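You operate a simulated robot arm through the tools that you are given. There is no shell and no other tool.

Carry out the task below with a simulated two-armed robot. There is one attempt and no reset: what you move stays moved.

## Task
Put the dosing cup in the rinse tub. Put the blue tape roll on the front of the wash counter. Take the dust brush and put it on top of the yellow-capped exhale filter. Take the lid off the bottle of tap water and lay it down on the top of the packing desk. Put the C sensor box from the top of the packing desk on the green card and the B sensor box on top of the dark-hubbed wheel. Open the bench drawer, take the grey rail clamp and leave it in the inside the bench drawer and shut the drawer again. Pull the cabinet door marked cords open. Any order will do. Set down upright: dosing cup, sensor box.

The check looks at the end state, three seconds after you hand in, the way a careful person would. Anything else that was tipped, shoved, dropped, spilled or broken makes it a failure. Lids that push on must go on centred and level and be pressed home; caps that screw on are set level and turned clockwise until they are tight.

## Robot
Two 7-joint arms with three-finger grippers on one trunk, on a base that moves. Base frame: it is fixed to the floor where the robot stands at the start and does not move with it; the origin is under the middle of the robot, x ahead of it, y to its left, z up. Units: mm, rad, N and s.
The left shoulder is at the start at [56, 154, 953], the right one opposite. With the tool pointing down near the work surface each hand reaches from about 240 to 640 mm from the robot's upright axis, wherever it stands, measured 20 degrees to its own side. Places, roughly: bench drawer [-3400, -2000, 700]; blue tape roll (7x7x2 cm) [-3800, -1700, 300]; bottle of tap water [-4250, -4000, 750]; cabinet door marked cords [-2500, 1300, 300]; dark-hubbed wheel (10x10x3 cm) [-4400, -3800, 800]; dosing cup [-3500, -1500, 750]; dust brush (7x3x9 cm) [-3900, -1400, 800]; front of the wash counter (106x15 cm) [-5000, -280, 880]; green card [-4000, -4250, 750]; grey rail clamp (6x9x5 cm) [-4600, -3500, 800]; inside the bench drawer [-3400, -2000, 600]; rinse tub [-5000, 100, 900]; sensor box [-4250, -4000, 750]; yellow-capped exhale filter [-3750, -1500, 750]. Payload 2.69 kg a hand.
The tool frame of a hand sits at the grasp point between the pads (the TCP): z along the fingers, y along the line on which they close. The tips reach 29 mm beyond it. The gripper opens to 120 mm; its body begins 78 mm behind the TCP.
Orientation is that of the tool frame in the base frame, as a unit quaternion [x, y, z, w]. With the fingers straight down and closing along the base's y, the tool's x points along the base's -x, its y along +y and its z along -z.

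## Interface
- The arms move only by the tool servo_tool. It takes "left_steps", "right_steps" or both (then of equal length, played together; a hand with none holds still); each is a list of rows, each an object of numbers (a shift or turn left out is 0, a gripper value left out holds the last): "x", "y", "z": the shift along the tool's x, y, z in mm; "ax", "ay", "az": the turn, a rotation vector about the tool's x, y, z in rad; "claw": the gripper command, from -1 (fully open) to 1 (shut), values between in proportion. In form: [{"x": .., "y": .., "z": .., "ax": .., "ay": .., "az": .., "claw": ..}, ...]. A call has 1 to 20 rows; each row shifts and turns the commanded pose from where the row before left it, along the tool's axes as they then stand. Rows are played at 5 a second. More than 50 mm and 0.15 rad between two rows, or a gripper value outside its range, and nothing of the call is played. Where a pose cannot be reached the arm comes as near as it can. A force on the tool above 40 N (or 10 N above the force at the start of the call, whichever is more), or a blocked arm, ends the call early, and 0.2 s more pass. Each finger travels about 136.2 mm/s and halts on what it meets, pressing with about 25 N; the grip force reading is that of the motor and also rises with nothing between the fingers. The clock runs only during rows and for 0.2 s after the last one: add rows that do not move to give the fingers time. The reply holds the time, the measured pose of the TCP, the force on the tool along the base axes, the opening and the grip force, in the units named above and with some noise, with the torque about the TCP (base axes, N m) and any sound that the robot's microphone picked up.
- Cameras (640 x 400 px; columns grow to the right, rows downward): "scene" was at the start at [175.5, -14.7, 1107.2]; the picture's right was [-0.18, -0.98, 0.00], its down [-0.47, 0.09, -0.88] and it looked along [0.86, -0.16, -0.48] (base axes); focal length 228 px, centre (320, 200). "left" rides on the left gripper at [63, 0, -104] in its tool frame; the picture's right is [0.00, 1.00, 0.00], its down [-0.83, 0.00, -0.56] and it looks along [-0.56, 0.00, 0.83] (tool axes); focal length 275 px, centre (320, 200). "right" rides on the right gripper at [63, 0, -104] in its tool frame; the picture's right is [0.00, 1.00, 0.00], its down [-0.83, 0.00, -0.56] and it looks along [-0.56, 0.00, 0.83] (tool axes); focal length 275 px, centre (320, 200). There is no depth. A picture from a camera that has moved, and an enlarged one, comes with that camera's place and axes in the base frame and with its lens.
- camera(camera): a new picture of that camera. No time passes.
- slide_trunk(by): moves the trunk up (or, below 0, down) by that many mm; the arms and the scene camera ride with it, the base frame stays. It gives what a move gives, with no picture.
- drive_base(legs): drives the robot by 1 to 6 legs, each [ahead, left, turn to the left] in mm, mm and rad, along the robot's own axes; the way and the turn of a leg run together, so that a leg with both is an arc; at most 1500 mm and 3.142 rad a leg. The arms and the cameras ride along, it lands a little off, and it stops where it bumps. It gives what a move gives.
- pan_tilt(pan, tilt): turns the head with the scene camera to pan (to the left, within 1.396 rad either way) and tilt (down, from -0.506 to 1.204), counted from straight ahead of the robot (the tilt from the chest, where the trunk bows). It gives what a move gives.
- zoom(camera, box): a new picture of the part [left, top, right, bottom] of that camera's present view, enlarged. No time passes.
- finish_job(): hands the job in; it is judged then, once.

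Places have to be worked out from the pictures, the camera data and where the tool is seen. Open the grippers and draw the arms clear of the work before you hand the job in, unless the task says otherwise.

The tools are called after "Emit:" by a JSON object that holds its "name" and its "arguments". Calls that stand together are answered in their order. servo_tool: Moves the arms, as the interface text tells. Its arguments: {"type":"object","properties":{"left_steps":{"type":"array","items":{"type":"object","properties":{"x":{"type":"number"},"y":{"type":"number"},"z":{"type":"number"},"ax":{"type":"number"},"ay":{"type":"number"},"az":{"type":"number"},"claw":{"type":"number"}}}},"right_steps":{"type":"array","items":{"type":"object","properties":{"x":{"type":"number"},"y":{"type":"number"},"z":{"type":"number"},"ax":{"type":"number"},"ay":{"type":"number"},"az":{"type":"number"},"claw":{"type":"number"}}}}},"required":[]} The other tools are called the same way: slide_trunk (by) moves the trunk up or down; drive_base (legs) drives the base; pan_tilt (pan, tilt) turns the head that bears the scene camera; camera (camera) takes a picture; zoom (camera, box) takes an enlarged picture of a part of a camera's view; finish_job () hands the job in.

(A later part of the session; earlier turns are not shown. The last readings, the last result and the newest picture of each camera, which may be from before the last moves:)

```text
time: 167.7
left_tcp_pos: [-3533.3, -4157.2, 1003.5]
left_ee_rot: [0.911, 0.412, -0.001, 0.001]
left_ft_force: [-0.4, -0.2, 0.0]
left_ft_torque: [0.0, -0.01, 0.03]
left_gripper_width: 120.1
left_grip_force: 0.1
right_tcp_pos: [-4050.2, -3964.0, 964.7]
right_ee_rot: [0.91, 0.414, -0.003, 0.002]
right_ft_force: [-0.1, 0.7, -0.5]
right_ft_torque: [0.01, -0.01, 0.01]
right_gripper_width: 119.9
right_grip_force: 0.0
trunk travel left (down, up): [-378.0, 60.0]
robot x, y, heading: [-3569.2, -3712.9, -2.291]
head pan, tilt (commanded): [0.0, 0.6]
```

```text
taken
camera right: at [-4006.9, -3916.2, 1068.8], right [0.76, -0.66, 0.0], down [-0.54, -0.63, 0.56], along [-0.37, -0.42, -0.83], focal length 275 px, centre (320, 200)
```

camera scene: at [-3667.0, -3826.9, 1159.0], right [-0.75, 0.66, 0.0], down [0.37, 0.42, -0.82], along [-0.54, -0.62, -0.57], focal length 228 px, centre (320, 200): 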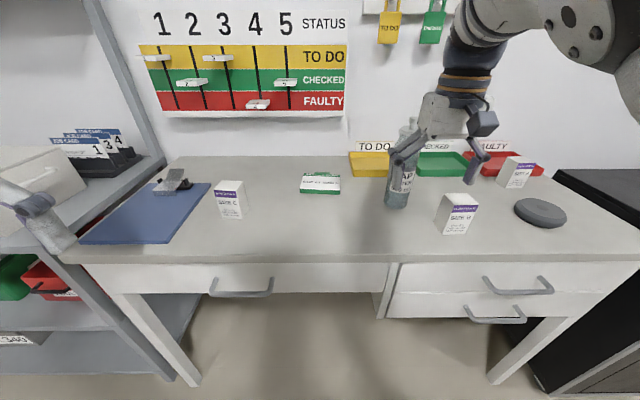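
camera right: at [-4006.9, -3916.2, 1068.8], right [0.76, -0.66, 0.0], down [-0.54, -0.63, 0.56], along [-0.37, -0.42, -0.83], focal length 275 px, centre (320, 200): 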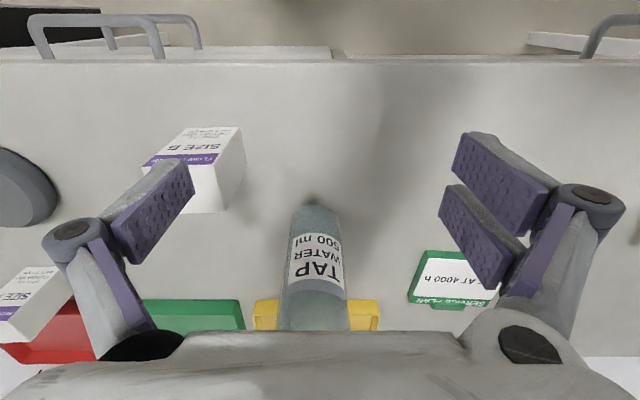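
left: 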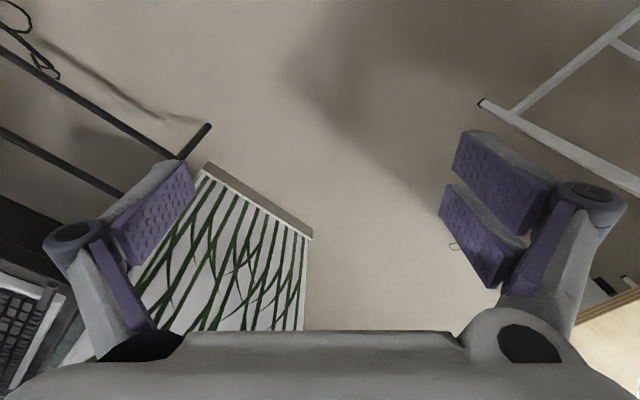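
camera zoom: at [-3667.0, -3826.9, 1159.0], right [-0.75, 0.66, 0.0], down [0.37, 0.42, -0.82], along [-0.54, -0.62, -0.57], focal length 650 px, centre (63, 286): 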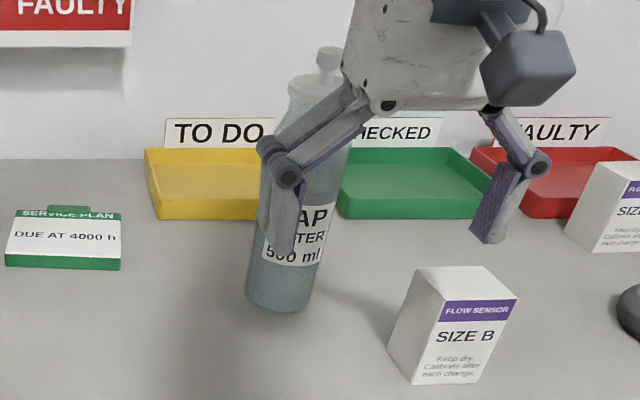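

Plan: first the C box onto the card with the left hand. I retract the right hand well away from the bottle before moving the base in.

Emit:
{"name": "servo_tool", "arguments": {"right_steps": [{"x": 45, "z": -10}, {"x": 45, "z": -10}, {"x": 45, "y": -12}, {"x": 45, "y": -12}, {"x": 40, "y": -12}, {"y": -15}, {}]}}

Emit:
{"name": "camera", "arguments": {"camera": "scene"}}

```text
time: 169.3
left_tcp_pos: [-3532.5, -4157.8, 1004.6]
left_ee_rot: [0.911, 0.412, -0.001, 0.001]
left_ft_force: [-0.8, -0.3, 0.1]
left_ft_torque: [0.02, 0.0, 0.01]
left_gripper_width: 119.9
left_grip_force: 0.0
right_tcp_pos: [-4069.0, -3807.5, 963.7]
right_ee_rot: [0.91, 0.414, -0.003, 0.001]
right_ft_force: [0.7, 0.4, 0.1]
right_ft_torque: [-0.01, -0.02, -0.01]
right_gripper_width: 120.1
right_grip_force: 0.0
right hand out of reach, approached as far as the arm can: row 2, 3, 4, 5
trunk travel left (down, up): [-378.0, 60.0]
robot x, y, heading: [-3567.3, -3716.7, -2.293]
head pan, tilt (commanded): [0.0, 0.6]
```

```text
taken
camera scene: at [-3666.8, -3826.8, 1159.1], right [-0.75, 0.66, 0.0], down [0.37, 0.42, -0.83], along [-0.54, -0.62, -0.56], focal length 228 px, centre (320, 200)
```

scene: 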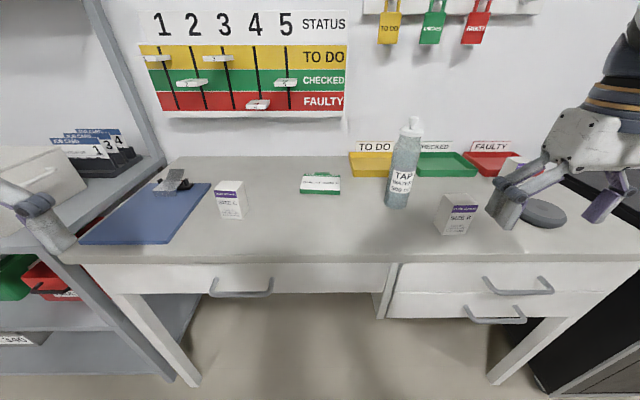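

The right hand is clear to the right now. I shift right 100 and ahead 190 to the working spot.

Emit:
{"name": "drive_base", "arguments": {"legs": [[0, -100, 0], [190, 0, 0]]}}

Emit:
{"name": "camera", "arguments": {"camera": "scene"}}

Emit:
{"name": "camera", "arguments": {"camera": "left"}}

```text
time: 171.8
left_tcp_pos: [-3732.5, -4236.0, 1003.6]
left_ee_rot: [0.911, 0.413, 0.0, 0.0]
left_ft_force: [0.5, -0.4, 0.7]
left_ft_torque: [0.05, -0.03, -0.02]
left_gripper_width: 120.1
left_grip_force: 0.0
right_tcp_pos: [-4269.0, -3885.9, 964.3]
right_ee_rot: [0.91, 0.414, -0.001, 0.001]
right_ft_force: [-0.4, -0.3, 0.0]
right_ft_torque: [0.0, 0.0, 0.0]
right_gripper_width: 120.0
right_grip_force: 0.1
trunk travel left (down, up): [-378.0, 60.0]
robot x, y, heading: [-3770.4, -3794.5, -2.287]
head pan, tilt (commanded): [0.0, 0.6]
```

```text
taken
camera scene: at [-3867.6, -3904.1, 1158.9], right [-0.75, 0.66, 0.0], down [0.37, 0.43, -0.82], along [-0.54, -0.62, -0.57], focal length 228 px, centre (320, 200)
```

scene: 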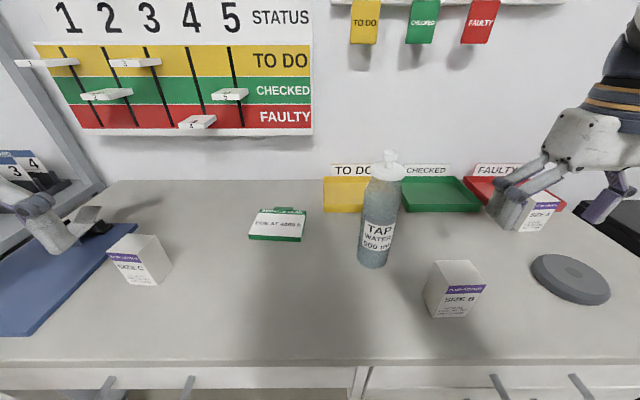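

```text
taken
camera left: at [-3690.9, -4188.1, 1107.9], right [0.75, -0.66, 0.0], down [-0.55, -0.62, 0.56], along [-0.37, -0.42, -0.83], focal length 275 px, centre (320, 200)
```

left: 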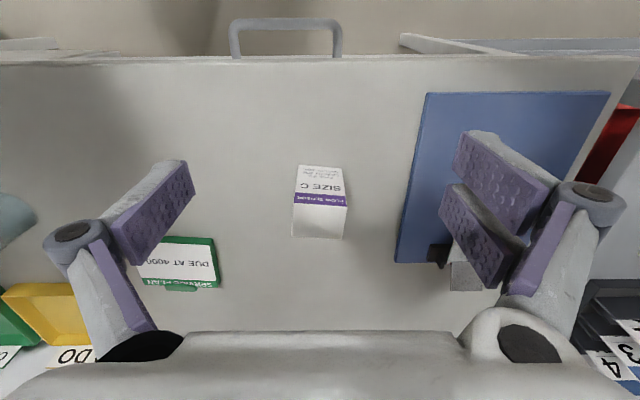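

I zoom on the C box and card in both cameras to measure them.

Emit:
{"name": "zoom", "arguments": {"camera": "scene", "box": [90, 190, 330, 340]}}

Emit:
{"name": "zoom", "arguments": {"camera": "left", "box": [120, 140, 400, 310]}}

```text
2.67 times, centred on (210, 265) of scene
camera zoom: at [-3867.6, -3904.1, 1158.9], right [-0.75, 0.66, 0.0], down [0.37, 0.43, -0.82], along [-0.54, -0.62, -0.57], focal length 607 px, centre (613, 27)
```

zoom: 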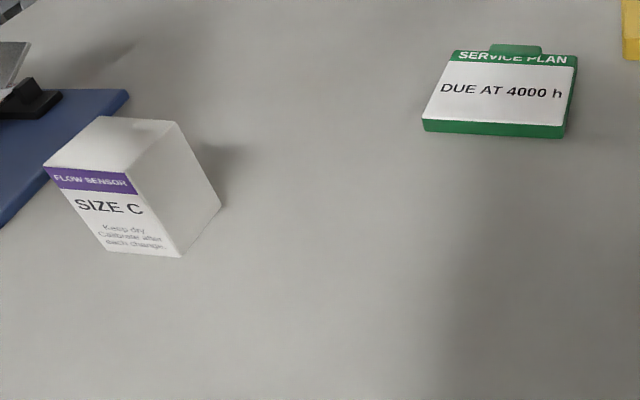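

```text
2.29 times, centred on (260, 225) of left
camera zoom: at [-3690.9, -4188.1, 1107.9], right [0.75, -0.66, 0.0], down [-0.55, -0.62, 0.56], along [-0.37, -0.42, -0.83], focal length 629 px, centre (457, 143)
```

zoom: 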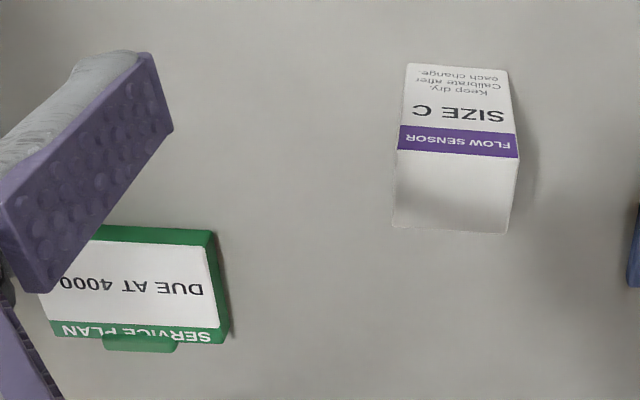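

Measured: desk top ≈ z 800, C box centre ≈ (-3811,-4322), 53×45×83 mm, turned ≈ -0.06; card centre ≈ (-4062,-4271), top ≈ 815. I move the left hand above the box and look.

Emit:
{"name": "servo_tool", "arguments": {"left_steps": [{"x": -39, "az": 0.06}, {"x": -39, "y": -2.6}, {"x": -39}, {"z": 35}, {"claw": -0.5}, {}]}}

Emit:
{"name": "camera", "arguments": {"camera": "left"}}

Emit:
{"name": "camera", "arguments": {"camera": "scene"}}

```text
time: 173.2
left_tcp_pos: [-3814.1, -4317.7, 968.5]
left_ee_rot: [0.923, 0.385, -0.001, 0.0]
left_ft_force: [-0.4, 0.3, -0.1]
left_ft_torque: [0.01, -0.02, 0.02]
left_gripper_width: 90.0
left_grip_force: 0.0
right_tcp_pos: [-4270.0, -3885.7, 965.0]
right_ee_rot: [0.91, 0.414, -0.002, 0.001]
right_ft_force: [0.2, 0.5, 0.4]
right_ft_torque: [-0.01, -0.01, -0.03]
right_gripper_width: 120.1
right_grip_force: 0.1
trunk travel left (down, up): [-378.0, 60.0]
robot x, y, heading: [-3766.7, -3791.8, -2.288]
head pan, tilt (commanded): [0.0, 0.6]
```

```text
taken
camera left: at [-3769.9, -4273.9, 1072.6], right [0.71, -0.71, 0.0], down [-0.59, -0.59, 0.56], along [-0.39, -0.39, -0.83], focal length 275 px, centre (320, 200)
```

left: 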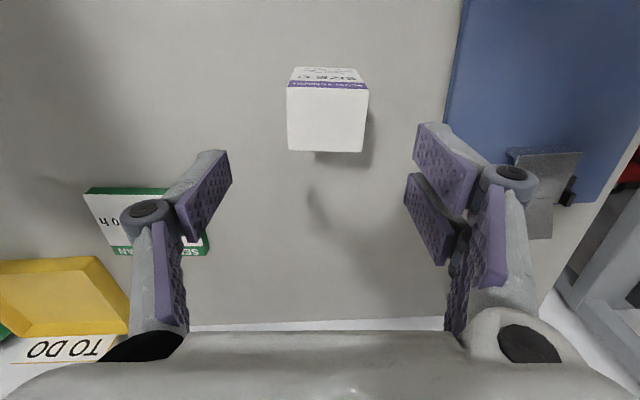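

```text
taken
camera scene: at [-3867.0, -3903.6, 1159.0], right [-0.75, 0.66, 0.0], down [0.37, 0.43, -0.83], along [-0.54, -0.62, -0.56], focal length 228 px, centre (320, 200)
```

scene: 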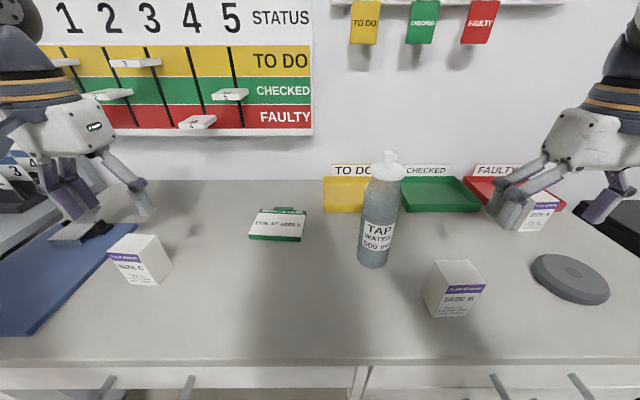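

The box is nearly centred under the hand (5 mm to the left). I correct, descend to z≈850 and check.

Emit:
{"name": "servo_tool", "arguments": {"left_steps": [{"y": 5, "x": 2, "az": 0.05}, {"z": 40}, {"z": 40}, {"z": 38}, {}]}}

Emit:
{"name": "camera", "arguments": {"camera": "left"}}

```text
time: 174.4
left_tcp_pos: [-3809.4, -4320.2, 852.8]
left_ee_rot: [0.932, 0.362, -0.001, -0.001]
left_ft_force: [0.5, -0.2, 0.6]
left_ft_torque: [0.03, 0.0, 0.01]
left_gripper_width: 89.9
left_grip_force: 0.0
right_tcp_pos: [-4270.0, -3885.1, 964.6]
right_ee_rot: [0.91, 0.414, -0.002, 0.001]
right_ft_force: [-0.6, -0.8, 0.5]
right_ft_torque: [0.0, 0.01, -0.01]
right_gripper_width: 119.9
right_grip_force: 0.0
trunk travel left (down, up): [-378.0, 60.0]
robot x, y, heading: [-3767.1, -3792.8, -2.293]
head pan, tilt (commanded): [0.0, 0.6]
```

```text
taken
camera left: at [-3762.9, -4277.6, 955.7], right [0.67, -0.74, 0.0], down [-0.61, -0.56, 0.56], along [-0.41, -0.38, -0.83], focal length 275 px, centre (320, 200)
```

left: 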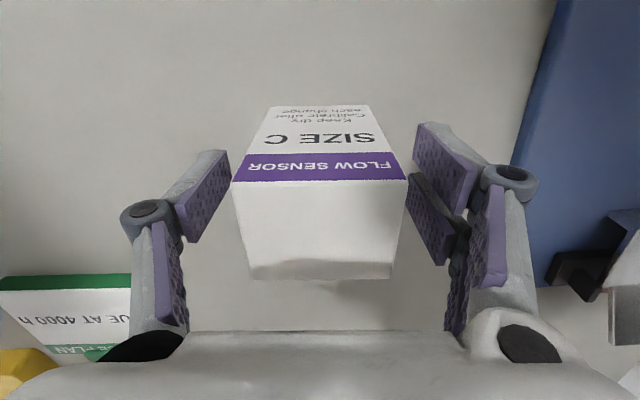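

Centred. I close on the box.

Emit:
{"name": "servo_tool", "arguments": {"left_steps": [{"claw": 0.0}, {"claw": 0.3}, {"claw": 0.6}, {}, {}]}}

```text
time: 175.6
left_tcp_pos: [-3810.5, -4319.3, 852.1]
left_ee_rot: [0.932, 0.362, -0.001, 0.001]
left_ft_force: [0.2, -0.2, -0.3]
left_ft_torque: [-0.02, -0.03, 0.0]
left_gripper_width: 54.3
left_grip_force: 25.0
right_tcp_pos: [-4269.2, -3884.4, 964.2]
right_ee_rot: [0.91, 0.414, -0.003, 0.002]
right_ft_force: [0.6, 0.4, -0.1]
right_ft_torque: [-0.03, 0.02, 0.03]
right_gripper_width: 120.2
right_grip_force: 0.1
trunk travel left (down, up): [-378.0, 60.0]
robot x, y, heading: [-3768.1, -3793.9, -2.293]
head pan, tilt (commanded): [0.0, 0.6]
```

Gripped (54 mm). I lift 60 mm and carry it over the card.

Emit:
{"name": "servo_tool", "arguments": {"left_steps": [{"z": -30}, {"z": -30}, {"x": -25.5, "y": -34.3}, {"x": -25.5, "y": -34.3}, {"x": -25.5, "y": -34.3}, {"x": -25.5, "y": -34.3}, {"x": -25.5, "y": -34.3}, {"x": -25.5, "y": -34.3, "az": -0.037}, {}, {}]}}

Emit:
{"name": "camera", "arguments": {"camera": "left"}}

Emit:
{"name": "zoom", "arguments": {"camera": "scene", "box": [160, 100, 440, 300]}}

```text
time: 177.8
left_tcp_pos: [-4059.2, -4271.9, 912.5]
left_ee_rot: [0.926, 0.379, 0.0, 0.0]
left_ft_force: [-0.6, -0.2, -0.9]
left_ft_torque: [0.0, -0.01, 0.02]
left_gripper_width: 54.5
left_grip_force: 25.0
right_tcp_pos: [-4269.6, -3886.2, 962.9]
right_ee_rot: [0.91, 0.414, -0.002, 0.001]
right_ft_force: [-0.1, 1.1, -0.5]
right_ft_torque: [-0.03, -0.01, 0.03]
right_gripper_width: 120.1
right_grip_force: 0.1
trunk travel left (down, up): [-378.0, 60.0]
robot x, y, heading: [-3768.8, -3790.8, -2.288]
head pan, tilt (commanded): [0.0, 0.6]
```

```text
taken
camera left: at [-4015.6, -4227.8, 1015.5], right [0.7, -0.71, 0.0], down [-0.59, -0.58, 0.56], along [-0.4, -0.39, -0.83], focal length 275 px, centre (320, 200)
```

left: 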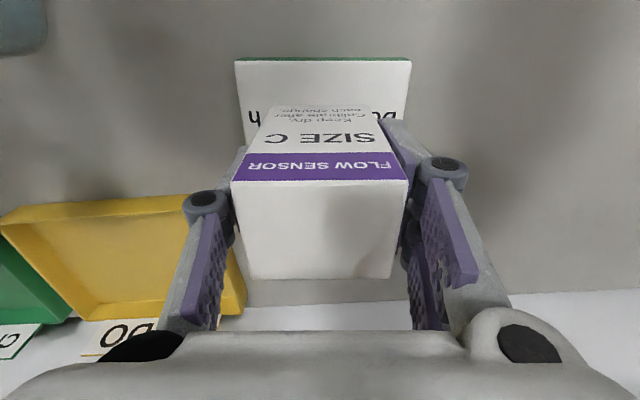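

```text
2.00 times, centred on (300, 200) of scene
camera zoom: at [-3867.3, -3903.6, 1159.0], right [-0.75, 0.66, 0.0], down [0.37, 0.43, -0.82], along [-0.54, -0.62, -0.57], focal length 455 px, centre (360, 200)
```

zoom: 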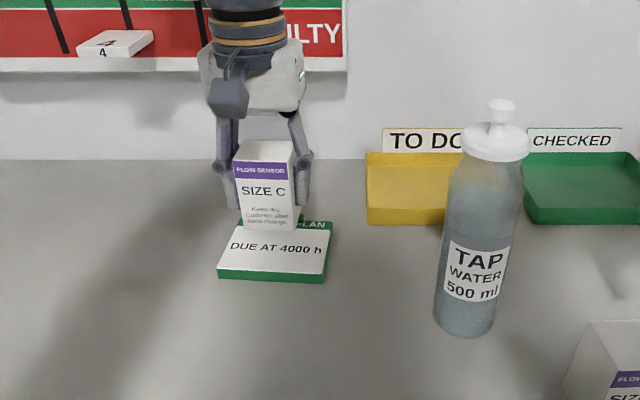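

The box is ~6 mm short and ~3 mm right of the card's centre. I correct and lower most of the way.

Emit:
{"name": "servo_tool", "arguments": {"left_steps": [{"x": -5.5, "y": 3}, {"z": 20}, {"z": 16}, {"z": 4}, {}, {}]}}

Emit:
{"name": "zoom", "arguments": {"camera": "scene", "box": [220, 140, 360, 260]}}

Emit:
{"name": "camera", "arguments": {"camera": "left"}}

```text
time: 179.2
left_tcp_pos: [-4063.1, -4276.3, 872.5]
left_ee_rot: [0.925, 0.379, 0.0, 0.0]
left_ft_force: [0.1, 0.5, -0.8]
left_ft_torque: [-0.02, 0.0, -0.01]
left_gripper_width: 54.6
left_grip_force: 25.1
right_tcp_pos: [-4270.6, -3885.6, 964.1]
right_ee_rot: [0.91, 0.415, -0.002, 0.001]
right_ft_force: [-1.2, -0.3, 0.4]
right_ft_torque: [0.02, 0.01, -0.01]
right_gripper_width: 119.9
right_grip_force: 0.1
trunk travel left (down, up): [-378.0, 60.0]
robot x, y, heading: [-3766.1, -3793.5, -2.285]
head pan, tilt (commanded): [0.0, 0.6]
```

```text
3.33 times, centred on (290, 200) of scene
camera zoom: at [-3867.1, -3903.6, 1159.0], right [-0.75, 0.66, 0.0], down [0.37, 0.43, -0.83], along [-0.54, -0.62, -0.56], focal length 759 px, centre (420, 200)
```

zoom: 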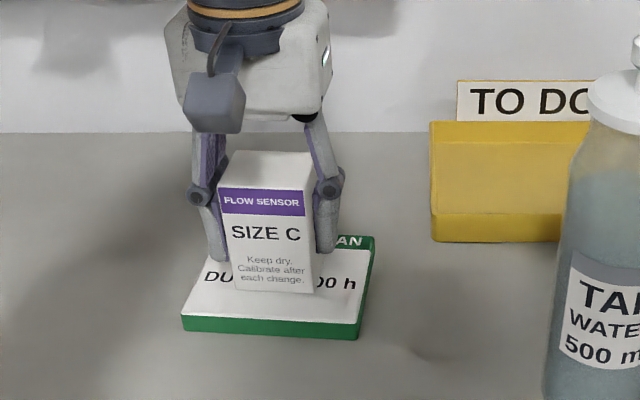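

```text
taken
camera left: at [-4018.3, -4233.3, 975.3], right [0.7, -0.71, 0.0], down [-0.59, -0.58, 0.56], along [-0.4, -0.39, -0.83], focal length 275 px, centre (320, 200)
```

left: 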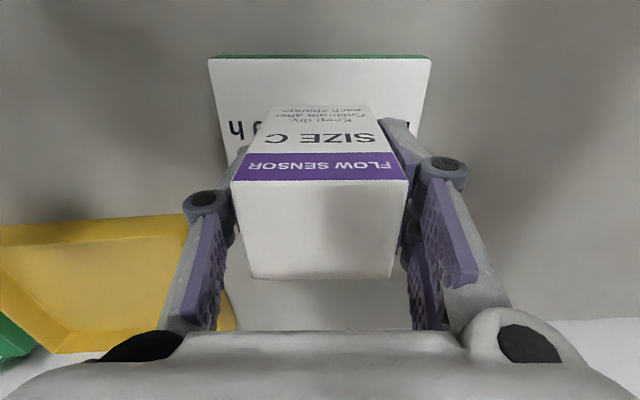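

Well placed over the card. I lower in small steps until the force shows contact.

Emit:
{"name": "servo_tool", "arguments": {"left_steps": [{"z": 3}, {}, {}]}}

Emit:
{"name": "servo_tool", "arguments": {"left_steps": [{"z": 2}, {}, {}]}}

Emit:
{"name": "servo_tool", "arguments": {"left_steps": [{"z": 2}, {}, {}]}}

```text
time: 180.0
left_tcp_pos: [-4063.8, -4277.2, 868.9]
left_ee_rot: [0.925, 0.38, -0.002, 0.0]
left_ft_force: [-0.7, -0.6, 8.1]
left_ft_torque: [-0.03, -0.02, 0.01]
left_gripper_width: 54.4
left_grip_force: 25.0
right_tcp_pos: [-4270.3, -3885.2, 964.3]
right_ee_rot: [0.91, 0.414, -0.003, 0.001]
right_ft_force: [-1.0, 0.5, 0.2]
right_ft_torque: [-0.02, 0.0, 0.01]
right_gripper_width: 120.2
right_grip_force: 0.0
trunk travel left (down, up): [-378.0, 60.0]
robot x, y, heading: [-3768.9, -3792.4, -2.293]
head pan, tilt (commanded): [0.0, 0.6]
```

```text
time: 180.8
left_tcp_pos: [-4063.1, -4276.4, 867.1]
left_ee_rot: [0.925, 0.38, -0.003, 0.001]
left_ft_force: [-1.3, -1.4, 21.7]
left_ft_torque: [-0.11, 0.05, 0.02]
left_gripper_width: 54.6
left_grip_force: 25.3
right_tcp_pos: [-4268.7, -3885.6, 964.6]
right_ee_rot: [0.91, 0.415, -0.003, 0.0]
right_ft_force: [0.3, 0.2, 0.6]
right_ft_torque: [-0.01, 0.03, 0.0]
right_gripper_width: 119.9
right_grip_force: 0.1
trunk travel left (down, up): [-378.0, 60.0]
robot x, y, heading: [-3769.3, -3792.3, -2.287]
head pan, tilt (commanded): [0.0, 0.6]
```

```text
time: 181.6
left_tcp_pos: [-4062.4, -4275.6, 864.7]
left_ee_rot: [0.925, 0.379, 0.0, 0.001]
left_ft_force: [0.1, -1.1, 21.6]
left_ft_torque: [-0.03, -0.04, 0.01]
left_gripper_width: 54.5
left_grip_force: 25.3
right_tcp_pos: [-4269.4, -3884.5, 965.7]
right_ee_rot: [0.91, 0.414, -0.004, 0.001]
right_ft_force: [0.1, 0.8, 0.1]
right_ft_torque: [-0.03, -0.01, -0.02]
right_gripper_width: 120.3
right_grip_force: 0.2
trunk travel left (down, up): [-378.0, 60.0]
robot x, y, heading: [-3766.6, -3794.0, -2.29]
head pan, tilt (commanded): [0.0, 0.6]
```

Contact made (21 N). I ease off 2 mm, open gently and rise.

Emit:
{"name": "servo_tool", "arguments": {"left_steps": [{"z": -2}, {"claw": 0.05}, {"claw": -0.1}, {"claw": -0.4}, {}, {"z": -30}, {"z": -40}, {"z": -40}, {}]}}

Emit:
{"name": "zoom", "arguments": {"camera": "scene", "box": [220, 140, 360, 260]}}

Emit:
{"name": "camera", "arguments": {"camera": "left"}}

```text
time: 183.6
left_tcp_pos: [-4062.3, -4275.2, 974.7]
left_ee_rot: [0.925, 0.38, 0.0, 0.0]
left_ft_force: [0.4, -0.1, 0.1]
left_ft_torque: [0.0, -0.02, 0.0]
left_gripper_width: 84.0
left_grip_force: 0.0
left hand out of reach, approached as far as the arm can: row 8
right_tcp_pos: [-4269.0, -3885.7, 962.9]
right_ee_rot: [0.91, 0.414, -0.002, 0.0]
right_ft_force: [-0.2, 0.6, -0.1]
right_ft_torque: [-0.02, -0.01, 0.02]
right_gripper_width: 120.3
right_grip_force: 0.1
trunk travel left (down, up): [-378.0, 60.0]
robot x, y, heading: [-3769.3, -3792.3, -2.288]
head pan, tilt (commanded): [0.0, 0.6]
```

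```text
3.33 times, centred on (290, 200) of scene
camera zoom: at [-3867.1, -3903.7, 1159.0], right [-0.75, 0.66, 0.0], down [0.37, 0.43, -0.82], along [-0.54, -0.62, -0.57], focal length 759 px, centre (420, 200)
```

zoom: 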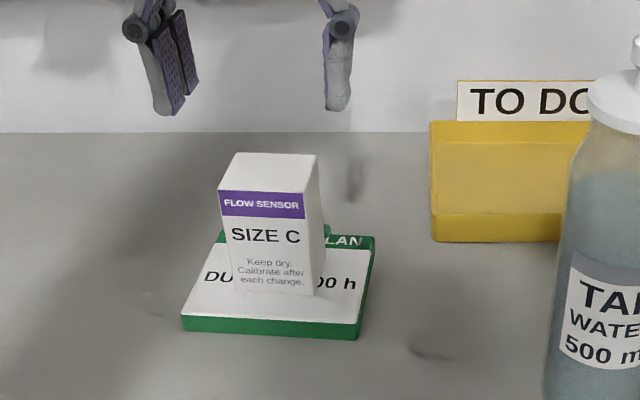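

```text
taken
camera left: at [-4016.5, -4231.7, 1079.5], right [0.7, -0.71, 0.0], down [-0.59, -0.58, 0.56], along [-0.4, -0.39, -0.83], focal length 275 px, centre (320, 200)
```

left: 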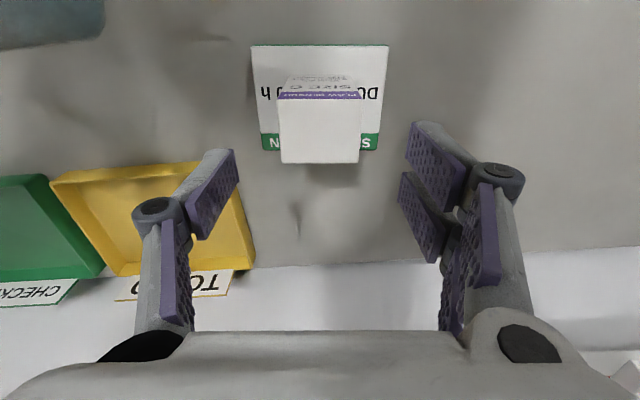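

C is upright on the green card. I retract the left hand away from the bottle, then shift the base right 150 mm for box B and the wheel.

Emit:
{"name": "servo_tool", "arguments": {"left_steps": [{"x": 36, "y": 30}, {"x": 36, "y": 30}, {"x": 36, "y": 30}, {"x": 36, "y": 30}, {"x": 36, "y": 30, "claw": -1}, {}]}}

Emit:
{"name": "drive_base", "arguments": {"legs": [[0, -150, 0]]}}

Emit:
{"name": "camera", "arguments": {"camera": "scene"}}

Emit:
{"name": "camera", "arguments": {"camera": "right"}}

```text
time: 185.0
left_tcp_pos: [-3826.2, -4256.4, 977.0]
left_ee_rot: [0.925, 0.379, 0.0, 0.001]
left_ft_force: [0.0, 0.3, -0.8]
left_ft_torque: [-0.02, -0.04, 0.02]
left_gripper_width: 120.2
left_grip_force: 0.0
right_tcp_pos: [-4270.2, -3886.0, 963.6]
right_ee_rot: [0.911, 0.413, -0.003, 0.001]
right_ft_force: [0.2, 0.2, -0.4]
right_ft_torque: [-0.01, 0.0, 0.02]
right_gripper_width: 120.3
right_grip_force: 0.1
trunk travel left (down, up): [-378.0, 60.0]
robot x, y, heading: [-3763.8, -3791.6, -2.29]
head pan, tilt (commanded): [0.0, 0.6]
```

```text
time: 186.8
left_tcp_pos: [-3939.6, -4156.2, 975.4]
left_ee_rot: [0.925, 0.38, -0.001, 0.0]
left_ft_force: [-0.4, 0.3, -0.2]
left_ft_torque: [0.03, -0.01, -0.05]
left_gripper_width: 120.2
left_grip_force: 0.0
right_tcp_pos: [-4384.3, -3786.7, 964.3]
right_ee_rot: [0.91, 0.414, -0.002, 0.001]
right_ft_force: [-0.4, 0.4, -0.7]
right_ft_torque: [0.01, 0.02, -0.01]
right_gripper_width: 120.0
right_grip_force: 0.1
trunk travel left (down, up): [-378.0, 60.0]
robot x, y, heading: [-3879.6, -3691.7, -2.285]
head pan, tilt (commanded): [0.0, 0.6]
```

```text
taken
camera scene: at [-3980.1, -3804.7, 1159.0], right [-0.75, 0.66, 0.0], down [0.37, 0.43, -0.83], along [-0.54, -0.62, -0.56], focal length 228 px, centre (320, 200)
```

scene: 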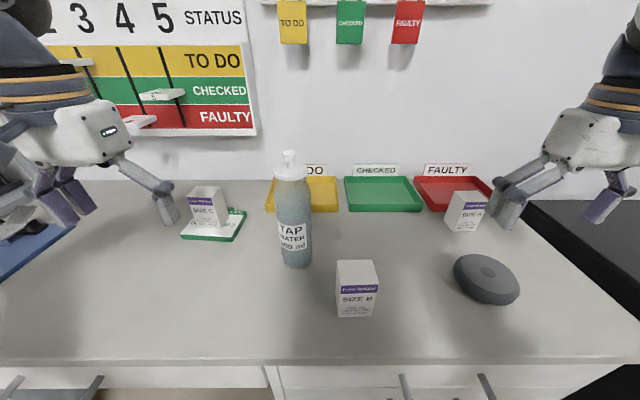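

```text
taken
camera right: at [-4340.4, -3739.2, 1068.7], right [0.76, -0.65, 0.0], down [-0.54, -0.63, 0.56], along [-0.37, -0.42, -0.83], focal length 275 px, centre (320, 200)
```

right: 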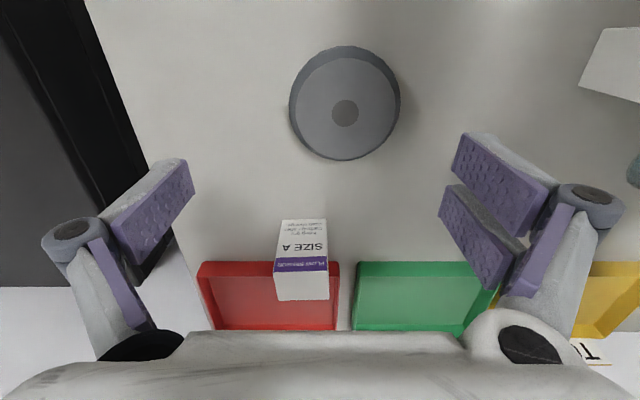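

I zoom on box B and the wheel.

Emit:
{"name": "zoom", "arguments": {"camera": "scene", "box": [310, 220, 550, 340]}}

Emit:
{"name": "zoom", "arguments": {"camera": "right", "box": [270, 30, 430, 130]}}

```text
2.67 times, centred on (430, 280) of scene
camera zoom: at [-3980.1, -3804.7, 1159.0], right [-0.75, 0.66, 0.0], down [0.37, 0.43, -0.83], along [-0.54, -0.62, -0.56], focal length 607 px, centre (27, -13)
```

zoom: 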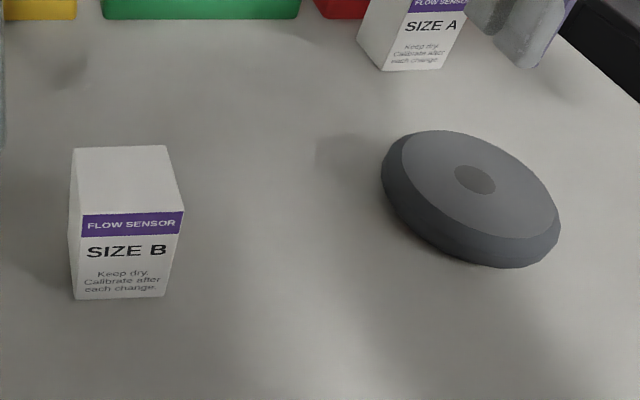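

```text
4.00 times, centred on (350, 80) of right
camera zoom: at [-4340.4, -3739.2, 1068.7], right [0.76, -0.65, 0.0], down [-0.54, -0.63, 0.56], along [-0.37, -0.42, -0.83], focal length 1101 px, centre (200, 680)
```

zoom: 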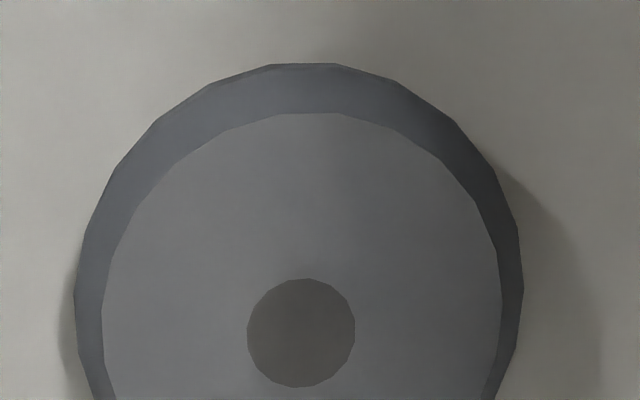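

B box centre ≈ (-4164,-3932), wheel hub ≈ (-4372,-3806), top ≈ 830; bottle axis ≈ (-4157,-4073). I bring the right hand above box B.

Emit:
{"name": "servo_tool", "arguments": {"right_steps": [{"y": 43.5, "x": 5.8, "az": -0.027}, {"y": 43.5, "x": 5.8}, {"y": 43.5, "x": 5.8}, {"y": 43.5, "x": 5.8}, {"y": 43.5, "x": 5.8}, {"y": 43.5, "x": 5.8, "claw": -0.5}, {}]}}

Emit:
{"name": "camera", "arguments": {"camera": "right"}}

Emit:
{"name": "camera", "arguments": {"camera": "scene"}}

```text
time: 188.4
left_tcp_pos: [-3940.7, -4157.2, 974.6]
left_ee_rot: [0.925, 0.38, 0.001, 0.0]
left_ft_force: [-0.9, 0.2, -0.6]
left_ft_torque: [0.0, -0.02, 0.0]
left_gripper_width: 120.2
left_grip_force: 0.1
right_tcp_pos: [-4281.7, -3968.0, 932.4]
right_ee_rot: [0.905, 0.426, 0.004, 0.002]
right_ft_force: [0.3, 0.7, 0.2]
right_ft_torque: [0.02, 0.0, 0.03]
right_gripper_width: 90.0
right_grip_force: 0.0
right hand out of reach, approached as far as the arm can: row 1, 2, 3, 4, 5, 6
trunk travel left (down, up): [-378.0, 60.0]
robot x, y, heading: [-3883.5, -3694.9, -2.289]
head pan, tilt (commanded): [0.0, 0.6]
```

```text
taken
camera right: at [-4242.0, -3918.2, 1037.9], right [0.77, -0.63, 0.01], down [-0.53, -0.64, 0.55], along [-0.34, -0.43, -0.83], focal length 275 px, centre (320, 200)
```

right: 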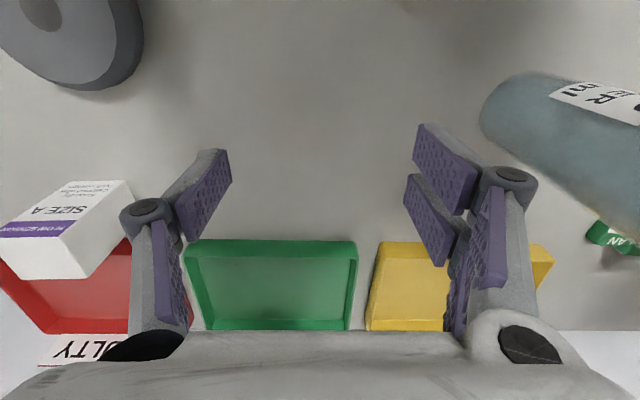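

```text
taken
camera scene: at [-3988.3, -3802.0, 1173.4], right [-0.69, 0.72, 0.0], down [0.31, 0.29, -0.9], along [-0.65, -0.62, -0.43], focal length 228 px, centre (320, 200)
```

scene: 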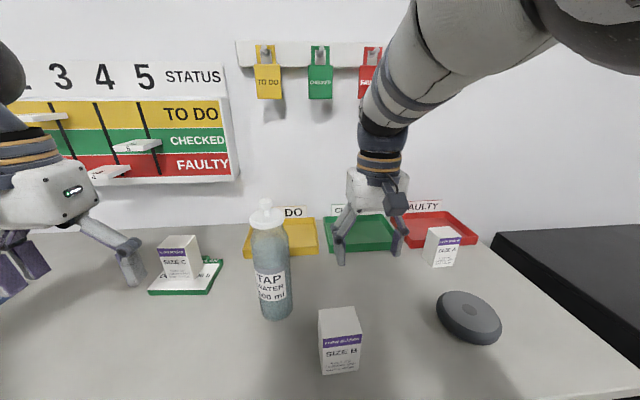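

The right arm could not follow and its upper arm seems to press on the head. I move the hand back right and away to relieve it, then look at the arm.

Emit:
{"name": "servo_tool", "arguments": {"right_steps": [{"y": -40}, {"y": -40}, {"y": -40}, {"y": -40}, {"y": -40}, {}]}}

Emit:
{"name": "pan_tilt", "arguments": {"pan": -0.9, "tilt": 0.2}}

Emit:
{"name": "camera", "arguments": {"camera": "scene"}}

```text
time: 189.8
left_tcp_pos: [-3939.4, -4157.1, 975.3]
left_ee_rot: [0.925, 0.38, -0.001, 0.001]
left_ft_force: [0.0, -0.1, 0.4]
left_ft_torque: [0.01, -0.01, 0.0]
left_gripper_width: 119.9
left_grip_force: 0.1
right_tcp_pos: [-4435.2, -3841.0, 937.5]
right_ee_rot: [0.905, 0.426, -0.002, 0.001]
right_ft_force: [0.0, -0.4, -0.9]
right_ft_torque: [-0.01, -0.01, -0.02]
right_gripper_width: 90.0
right_grip_force: 0.1
trunk travel left (down, up): [-378.0, 60.0]
robot x, y, heading: [-3878.9, -3694.8, -2.291]
head pan, tilt (commanded): [0.0, 0.6]
```

```text
time: 191.0
left_tcp_pos: [-3940.3, -4156.7, 974.9]
left_ee_rot: [0.925, 0.381, 0.0, 0.0]
left_ft_force: [0.2, -0.1, 0.2]
left_ft_torque: [0.03, -0.04, -0.01]
left_gripper_width: 119.9
left_grip_force: 0.0
right_tcp_pos: [-4434.8, -3840.1, 937.5]
right_ee_rot: [0.905, 0.426, -0.002, 0.001]
right_ft_force: [0.5, -0.1, -1.0]
right_ft_torque: [0.03, -0.01, -0.01]
right_gripper_width: 89.7
right_grip_force: 0.2
trunk travel left (down, up): [-378.0, 60.0]
robot x, y, heading: [-3879.0, -3691.4, -2.289]
head pan, tilt (commanded): [-0.901, 0.201]
```

```text
taken
camera scene: at [-4014.7, -3734.0, 1195.7], right [0.05, 1.0, 0.0], down [0.2, -0.01, -0.98], along [-0.98, 0.05, -0.2], focal length 228 px, centre (320, 200)
```

scene: 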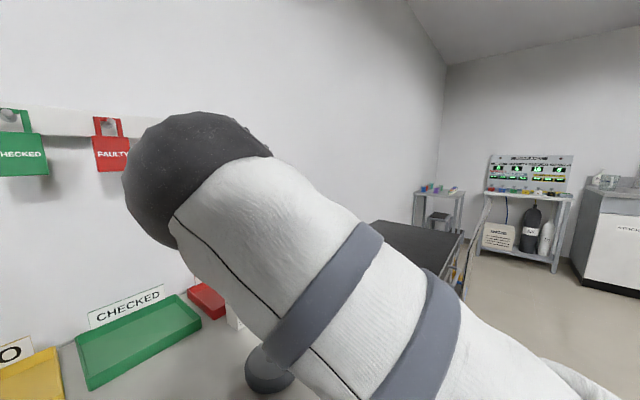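

The right elbow has ended up forward/inward, pressing near the head. I back off from the desk to have free space to swing this arm out and reset its posture.

Emit:
{"name": "drive_base", "arguments": {"legs": [[-500, 0, 0]]}}

Emit:
{"name": "servo_tool", "arguments": {"right_steps": [{"y": -40}, {"y": -40}, {"y": -40}, {"y": -40, "x": 20}, {"y": -40, "x": 20}, {"y": -20, "x": 40}, {"x": 45}, {"x": 45}, {}]}}

Emit:
{"name": "camera", "arguments": {"camera": "scene"}}

```text
time: 194.0
left_tcp_pos: [-3612.7, -3782.1, 975.7]
left_ee_rot: [0.925, 0.381, -0.001, 0.0]
left_ft_force: [0.4, 0.3, 0.5]
left_ft_torque: [0.0, 0.02, 0.01]
left_gripper_width: 120.0
left_grip_force: 0.1
right_tcp_pos: [-4108.0, -3466.0, 937.5]
right_ee_rot: [0.905, 0.426, -0.003, 0.001]
right_ft_force: [0.7, 0.3, 0.0]
right_ft_torque: [-0.06, 0.0, 0.01]
right_gripper_width: 89.9
right_grip_force: 0.1
trunk travel left (down, up): [-378.0, 60.0]
robot x, y, heading: [-3551.9, -3316.7, -2.286]
head pan, tilt (commanded): [-0.901, 0.201]
```

```text
time: 196.0
left_tcp_pos: [-3612.3, -3782.0, 975.3]
left_ee_rot: [0.925, 0.381, 0.0, -0.001]
left_ft_force: [0.1, -1.2, 0.1]
left_ft_torque: [-0.01, 0.01, 0.02]
left_gripper_width: 119.9
left_grip_force: 0.1
right_tcp_pos: [-4168.4, -3195.6, 936.2]
right_ee_rot: [0.904, 0.427, -0.003, 0.001]
right_ft_force: [-0.3, -0.1, -0.2]
right_ft_torque: [-0.01, 0.02, 0.01]
right_gripper_width: 90.1
right_grip_force: 0.1
trunk travel left (down, up): [-378.0, 60.0]
robot x, y, heading: [-3551.3, -3321.4, -2.289]
head pan, tilt (commanded): [-0.901, 0.201]
```

```text
taken
camera scene: at [-3687.5, -3359.7, 1195.7], right [0.05, 1.0, 0.0], down [0.2, -0.01, -0.98], along [-0.98, 0.05, -0.2], focal length 228 px, centre (320, 200)
```

scene: 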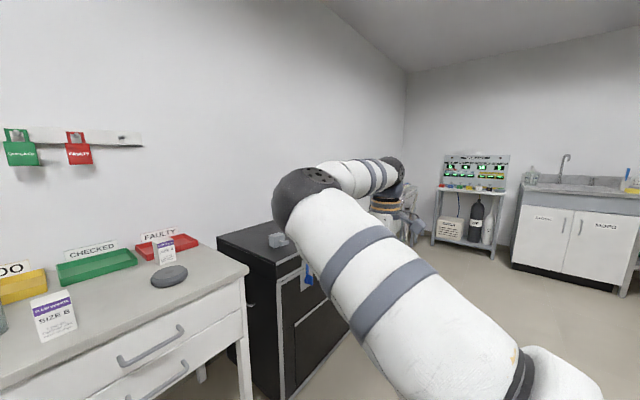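

The arm is stretched to the right now. I extend it further out to the right and back, to straighten it and let the elbow re-choose its side.

Emit:
{"name": "servo_tool", "arguments": {"right_steps": [{"y": -35, "x": 30}, {"y": -35, "x": 30}, {"y": -35, "x": 30}, {"y": -35, "x": 30}, {"x": 45}, {"x": 45}, {"x": 45}, {}]}}

Emit:
{"name": "pan_tilt", "arguments": {"pan": -1.3, "tilt": 0.2}}

Emit:
{"name": "camera", "arguments": {"camera": "scene"}}

```text
time: 197.8
left_tcp_pos: [-3613.2, -3782.9, 974.7]
left_ee_rot: [0.925, 0.38, 0.0, 0.0]
left_ft_force: [0.4, -0.3, -0.5]
left_ft_torque: [-0.04, -0.02, 0.01]
left_gripper_width: 120.0
left_grip_force: 0.0
right_tcp_pos: [-4114.1, -2908.6, 935.3]
right_ee_rot: [0.904, 0.427, -0.002, 0.0]
right_ft_force: [0.2, 0.6, 0.4]
right_ft_torque: [-0.01, 0.01, 0.03]
right_gripper_width: 90.1
right_grip_force: 0.1
trunk travel left (down, up): [-378.0, 60.0]
robot x, y, heading: [-3553.7, -3320.2, -2.289]
head pan, tilt (commanded): [-0.901, 0.201]
```

```text
time: 198.6
left_tcp_pos: [-3612.8, -3782.9, 975.5]
left_ee_rot: [0.925, 0.38, 0.0, 0.0]
left_ft_force: [0.5, 0.0, 0.0]
left_ft_torque: [0.03, 0.01, -0.01]
left_gripper_width: 120.0
left_grip_force: 0.0
right_tcp_pos: [-4114.1, -2907.8, 935.1]
right_ee_rot: [0.905, 0.426, -0.003, 0.001]
right_ft_force: [0.1, -0.5, -0.8]
right_ft_torque: [0.01, 0.0, -0.01]
right_gripper_width: 90.2
right_grip_force: 0.0
trunk travel left (down, up): [-378.0, 60.0]
robot x, y, heading: [-3549.2, -3320.9, -2.292]
head pan, tilt (commanded): [-1.3, 0.201]
```

```text
taken
camera scene: at [-3678.3, -3323.7, 1195.8], right [0.43, 0.9, 0.0], down [0.18, -0.09, -0.98], along [-0.88, 0.42, -0.2], focal length 228 px, centre (320, 200)
```

scene: 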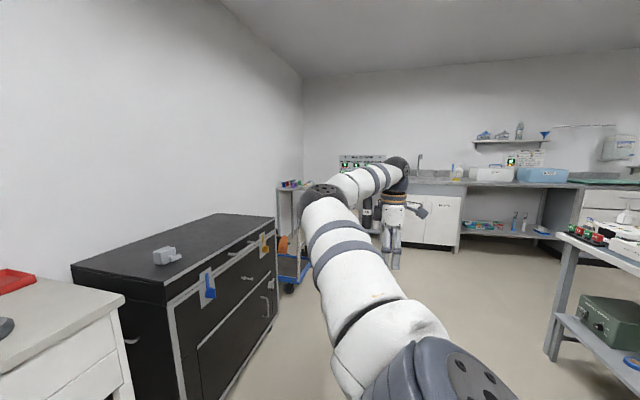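

The arm is almost straight to the right with the elbow slightly forward. I pitch the hand's fingers forward here so the upper arm rolls the elbow up, then check.

Emit:
{"name": "servo_tool", "arguments": {"right_steps": [{"y": -25, "x": 20}, {"y": -15, "x": 20}, {"ay": -0.14}, {"ay": -0.14}, {"ay": -0.14}, {"ay": -0.14}, {"ay": -0.14}, {"ay": -0.14}, {"ay": -0.14}, {"ay": -0.14}, {"ay": -0.14}, {"ay": -0.14}, {"ay": -0.14}, {}]}}

Emit:
{"name": "camera", "arguments": {"camera": "scene"}}

```text
time: 201.6
left_tcp_pos: [-3613.6, -3781.2, 975.5]
left_ee_rot: [0.925, 0.38, -0.001, 0.001]
left_ft_force: [-0.1, 0.3, -0.8]
left_ft_torque: [0.01, 0.01, -0.01]
left_gripper_width: 120.0
left_grip_force: 0.1
right_tcp_pos: [-4158.2, -2873.5, 892.8]
right_ee_rot: [0.838, 0.394, -0.342, 0.158]
right_ft_force: [-0.1, 0.0, 0.6]
right_ft_torque: [0.03, -0.02, -0.02]
right_gripper_width: 90.0
right_grip_force: 0.1
right hand out of reach, approached as far as the arm can: row 6, 7, 8, 9, 10, 11, 12, 13
trunk travel left (down, up): [-378.0, 60.0]
robot x, y, heading: [-3553.2, -3321.5, -2.29]
head pan, tilt (commanded): [-1.3, 0.201]
```

```text
taken
camera scene: at [-3678.2, -3323.6, 1195.8], right [0.43, 0.9, 0.0], down [0.18, -0.09, -0.98], along [-0.88, 0.42, -0.2], focal length 228 px, centre (320, 200)
```

scene: 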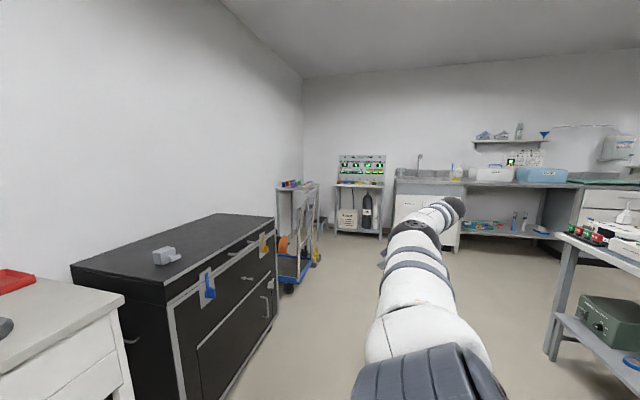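

The arm is straight now. I pull the hand back in toward the body while pitching it the rest of the way forward.

Emit:
{"name": "servo_tool", "arguments": {"right_steps": [{"y": 40, "ay": -0.1}, {"y": 40, "ay": -0.1}, {"y": 40, "ay": -0.1}, {"y": 40, "ay": -0.1}, {"y": 40, "ay": -0.1}, {"y": 40, "ay": -0.1}, {"y": 40, "ay": -0.1}, {"y": 40, "ay": -0.1}, {}]}}

Emit:
{"name": "camera", "arguments": {"camera": "scene"}}

```text
time: 203.6
left_tcp_pos: [-3612.8, -3781.7, 974.8]
left_ee_rot: [0.925, 0.381, -0.001, 0.0]
left_ft_force: [-0.1, 0.4, -0.6]
left_ft_torque: [-0.03, -0.02, -0.02]
left_gripper_width: 120.0
left_grip_force: 0.0
right_tcp_pos: [-4015.4, -3113.0, 828.8]
right_ee_rot: [0.69, 0.324, -0.586, 0.274]
right_ft_force: [0.3, -0.4, -0.1]
right_ft_torque: [0.0, -0.02, 0.03]
right_gripper_width: 89.8
right_grip_force: 0.1
right hand out of reach, approached as far as the arm can: row 2, 3, 4, 5, 6, 7, 8
trunk travel left (down, up): [-378.0, 60.0]
robot x, y, heading: [-3553.6, -3318.5, -2.289]
head pan, tilt (commanded): [-1.3, 0.201]
```

```text
taken
camera scene: at [-3678.2, -3323.6, 1195.8], right [0.43, 0.9, 0.0], down [0.18, -0.09, -0.98], along [-0.88, 0.42, -0.2], focal length 228 px, centre (320, 200)
```

scene: 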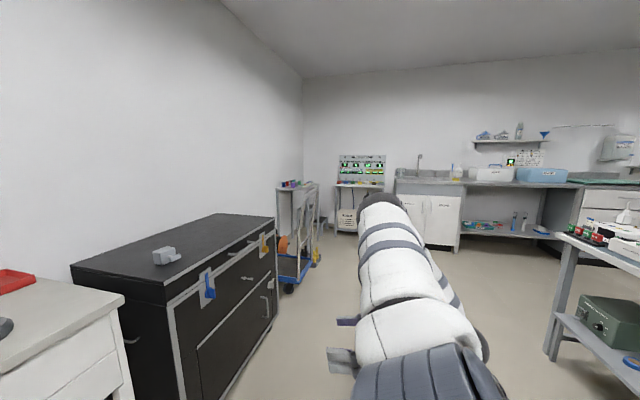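

The elbow is now out to the right, as wanted. I bring the hand forward, in and up.

Emit:
{"name": "servo_tool", "arguments": {"right_steps": [{"z": 30, "y": 25, "x": -15}, {"z": 30, "y": 25, "x": -15}, {"z": 30, "y": 25, "x": -15}, {"z": 30, "y": 25, "x": -15}, {"z": 30, "y": 25, "x": -15}, {"z": 30, "y": 25, "x": -15}, {"z": 30, "y": 25, "x": -15}, {}]}}

Emit:
{"name": "pan_tilt", "arguments": {"pan": -0.7, "tilt": 0.4}}

Emit:
{"name": "camera", "arguments": {"camera": "scene"}}

```text
time: 205.4
left_tcp_pos: [-3612.1, -3782.1, 975.0]
left_ee_rot: [0.925, 0.38, 0.0, 0.0]
left_ft_force: [-0.6, -0.2, 0.7]
left_ft_torque: [0.01, 0.04, 0.01]
left_gripper_width: 120.1
left_grip_force: 0.0
right_tcp_pos: [-4079.5, -3369.2, 856.5]
right_ee_rot: [0.689, 0.326, -0.585, 0.275]
right_ft_force: [0.4, -0.3, 0.0]
right_ft_torque: [-0.01, -0.02, -0.03]
right_gripper_width: 89.9
right_grip_force: 0.1
right hand out of reach, approached as far as the arm can: row 3, 4, 5, 6, 7
trunk travel left (down, up): [-378.0, 60.0]
robot x, y, heading: [-3551.5, -3321.3, -2.291]
head pan, tilt (commanded): [-1.3, 0.201]
```

```text
time: 206.4
left_tcp_pos: [-3612.9, -3782.3, 974.9]
left_ee_rot: [0.925, 0.38, -0.001, 0.001]
left_ft_force: [-0.9, -0.8, 0.5]
left_ft_torque: [-0.02, 0.0, 0.01]
left_gripper_width: 120.3
left_grip_force: 0.1
right_tcp_pos: [-4079.6, -3369.9, 856.0]
right_ee_rot: [0.69, 0.325, -0.585, 0.274]
right_ft_force: [-0.3, 0.5, 0.4]
right_ft_torque: [0.02, -0.01, 0.02]
right_gripper_width: 89.7
right_grip_force: 0.1
trunk travel left (down, up): [-378.0, 60.0]
robot x, y, heading: [-3553.5, -3321.6, -2.285]
head pan, tilt (commanded): [-0.7, 0.4]
```

```text
taken
camera scene: at [-3685.8, -3377.9, 1177.3], right [-0.15, 0.99, 0.0], down [0.38, 0.06, -0.92], along [-0.91, -0.14, -0.39], focal length 228 px, centre (320, 200)
```

scene: 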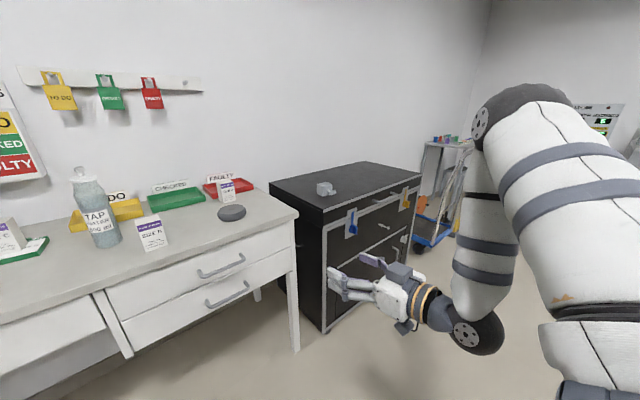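

Elbow is now up and outward with the forearm hanging. I pitch the fingers back down in this posture and bring the hand inward.

Emit:
{"name": "servo_tool", "arguments": {"right_steps": [{"y": 20, "ay": 0.1405}, {"y": 20, "ay": 0.1405}, {"y": 20, "ay": 0.1405}, {"y": 20, "ay": 0.1405}, {"y": 20, "ay": 0.1405}, {"ay": 0.1405}, {"ay": 0.1405}, {"ay": 0.1405}, {"ay": 0.1405}, {"ay": 0.1405}, {}]}}

Emit:
{"name": "camera", "arguments": {"camera": "scene"}}

```text
time: 208.8
left_tcp_pos: [-3613.5, -3781.4, 975.2]
left_ee_rot: [0.925, 0.38, -0.001, 0.001]
left_ft_force: [-0.1, 0.6, -1.0]
left_ft_torque: [0.0, -0.02, 0.0]
left_gripper_width: 120.0
left_grip_force: 0.1
right_tcp_pos: [-4045.3, -3438.1, 840.1]
right_ee_rot: [0.905, 0.425, 0.001, -0.001]
right_ft_force: [-0.8, 0.4, -0.1]
right_ft_torque: [0.01, -0.01, 0.01]
right_gripper_width: 90.1
right_grip_force: 0.1
right hand out of reach, approached as far as the arm can: row 1, 2, 3
trunk travel left (down, up): [-378.0, 60.0]
robot x, y, heading: [-3553.2, -3318.3, -2.29]
head pan, tilt (commanded): [-0.7, 0.4]
```

```text
taken
camera scene: at [-3685.7, -3377.8, 1177.3], right [-0.15, 0.99, 0.0], down [0.38, 0.06, -0.92], along [-0.91, -0.14, -0.39], focal length 228 px, centre (320, 200)
```

scene: 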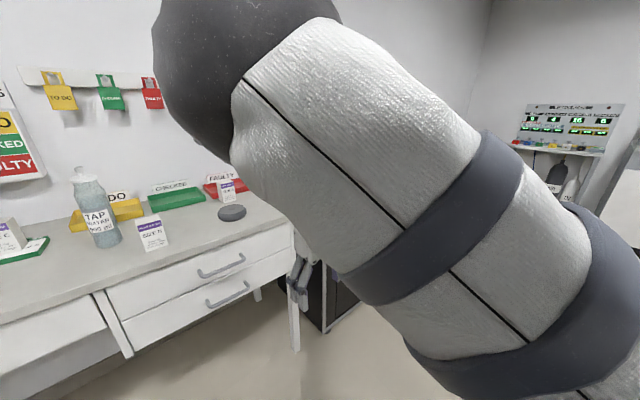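

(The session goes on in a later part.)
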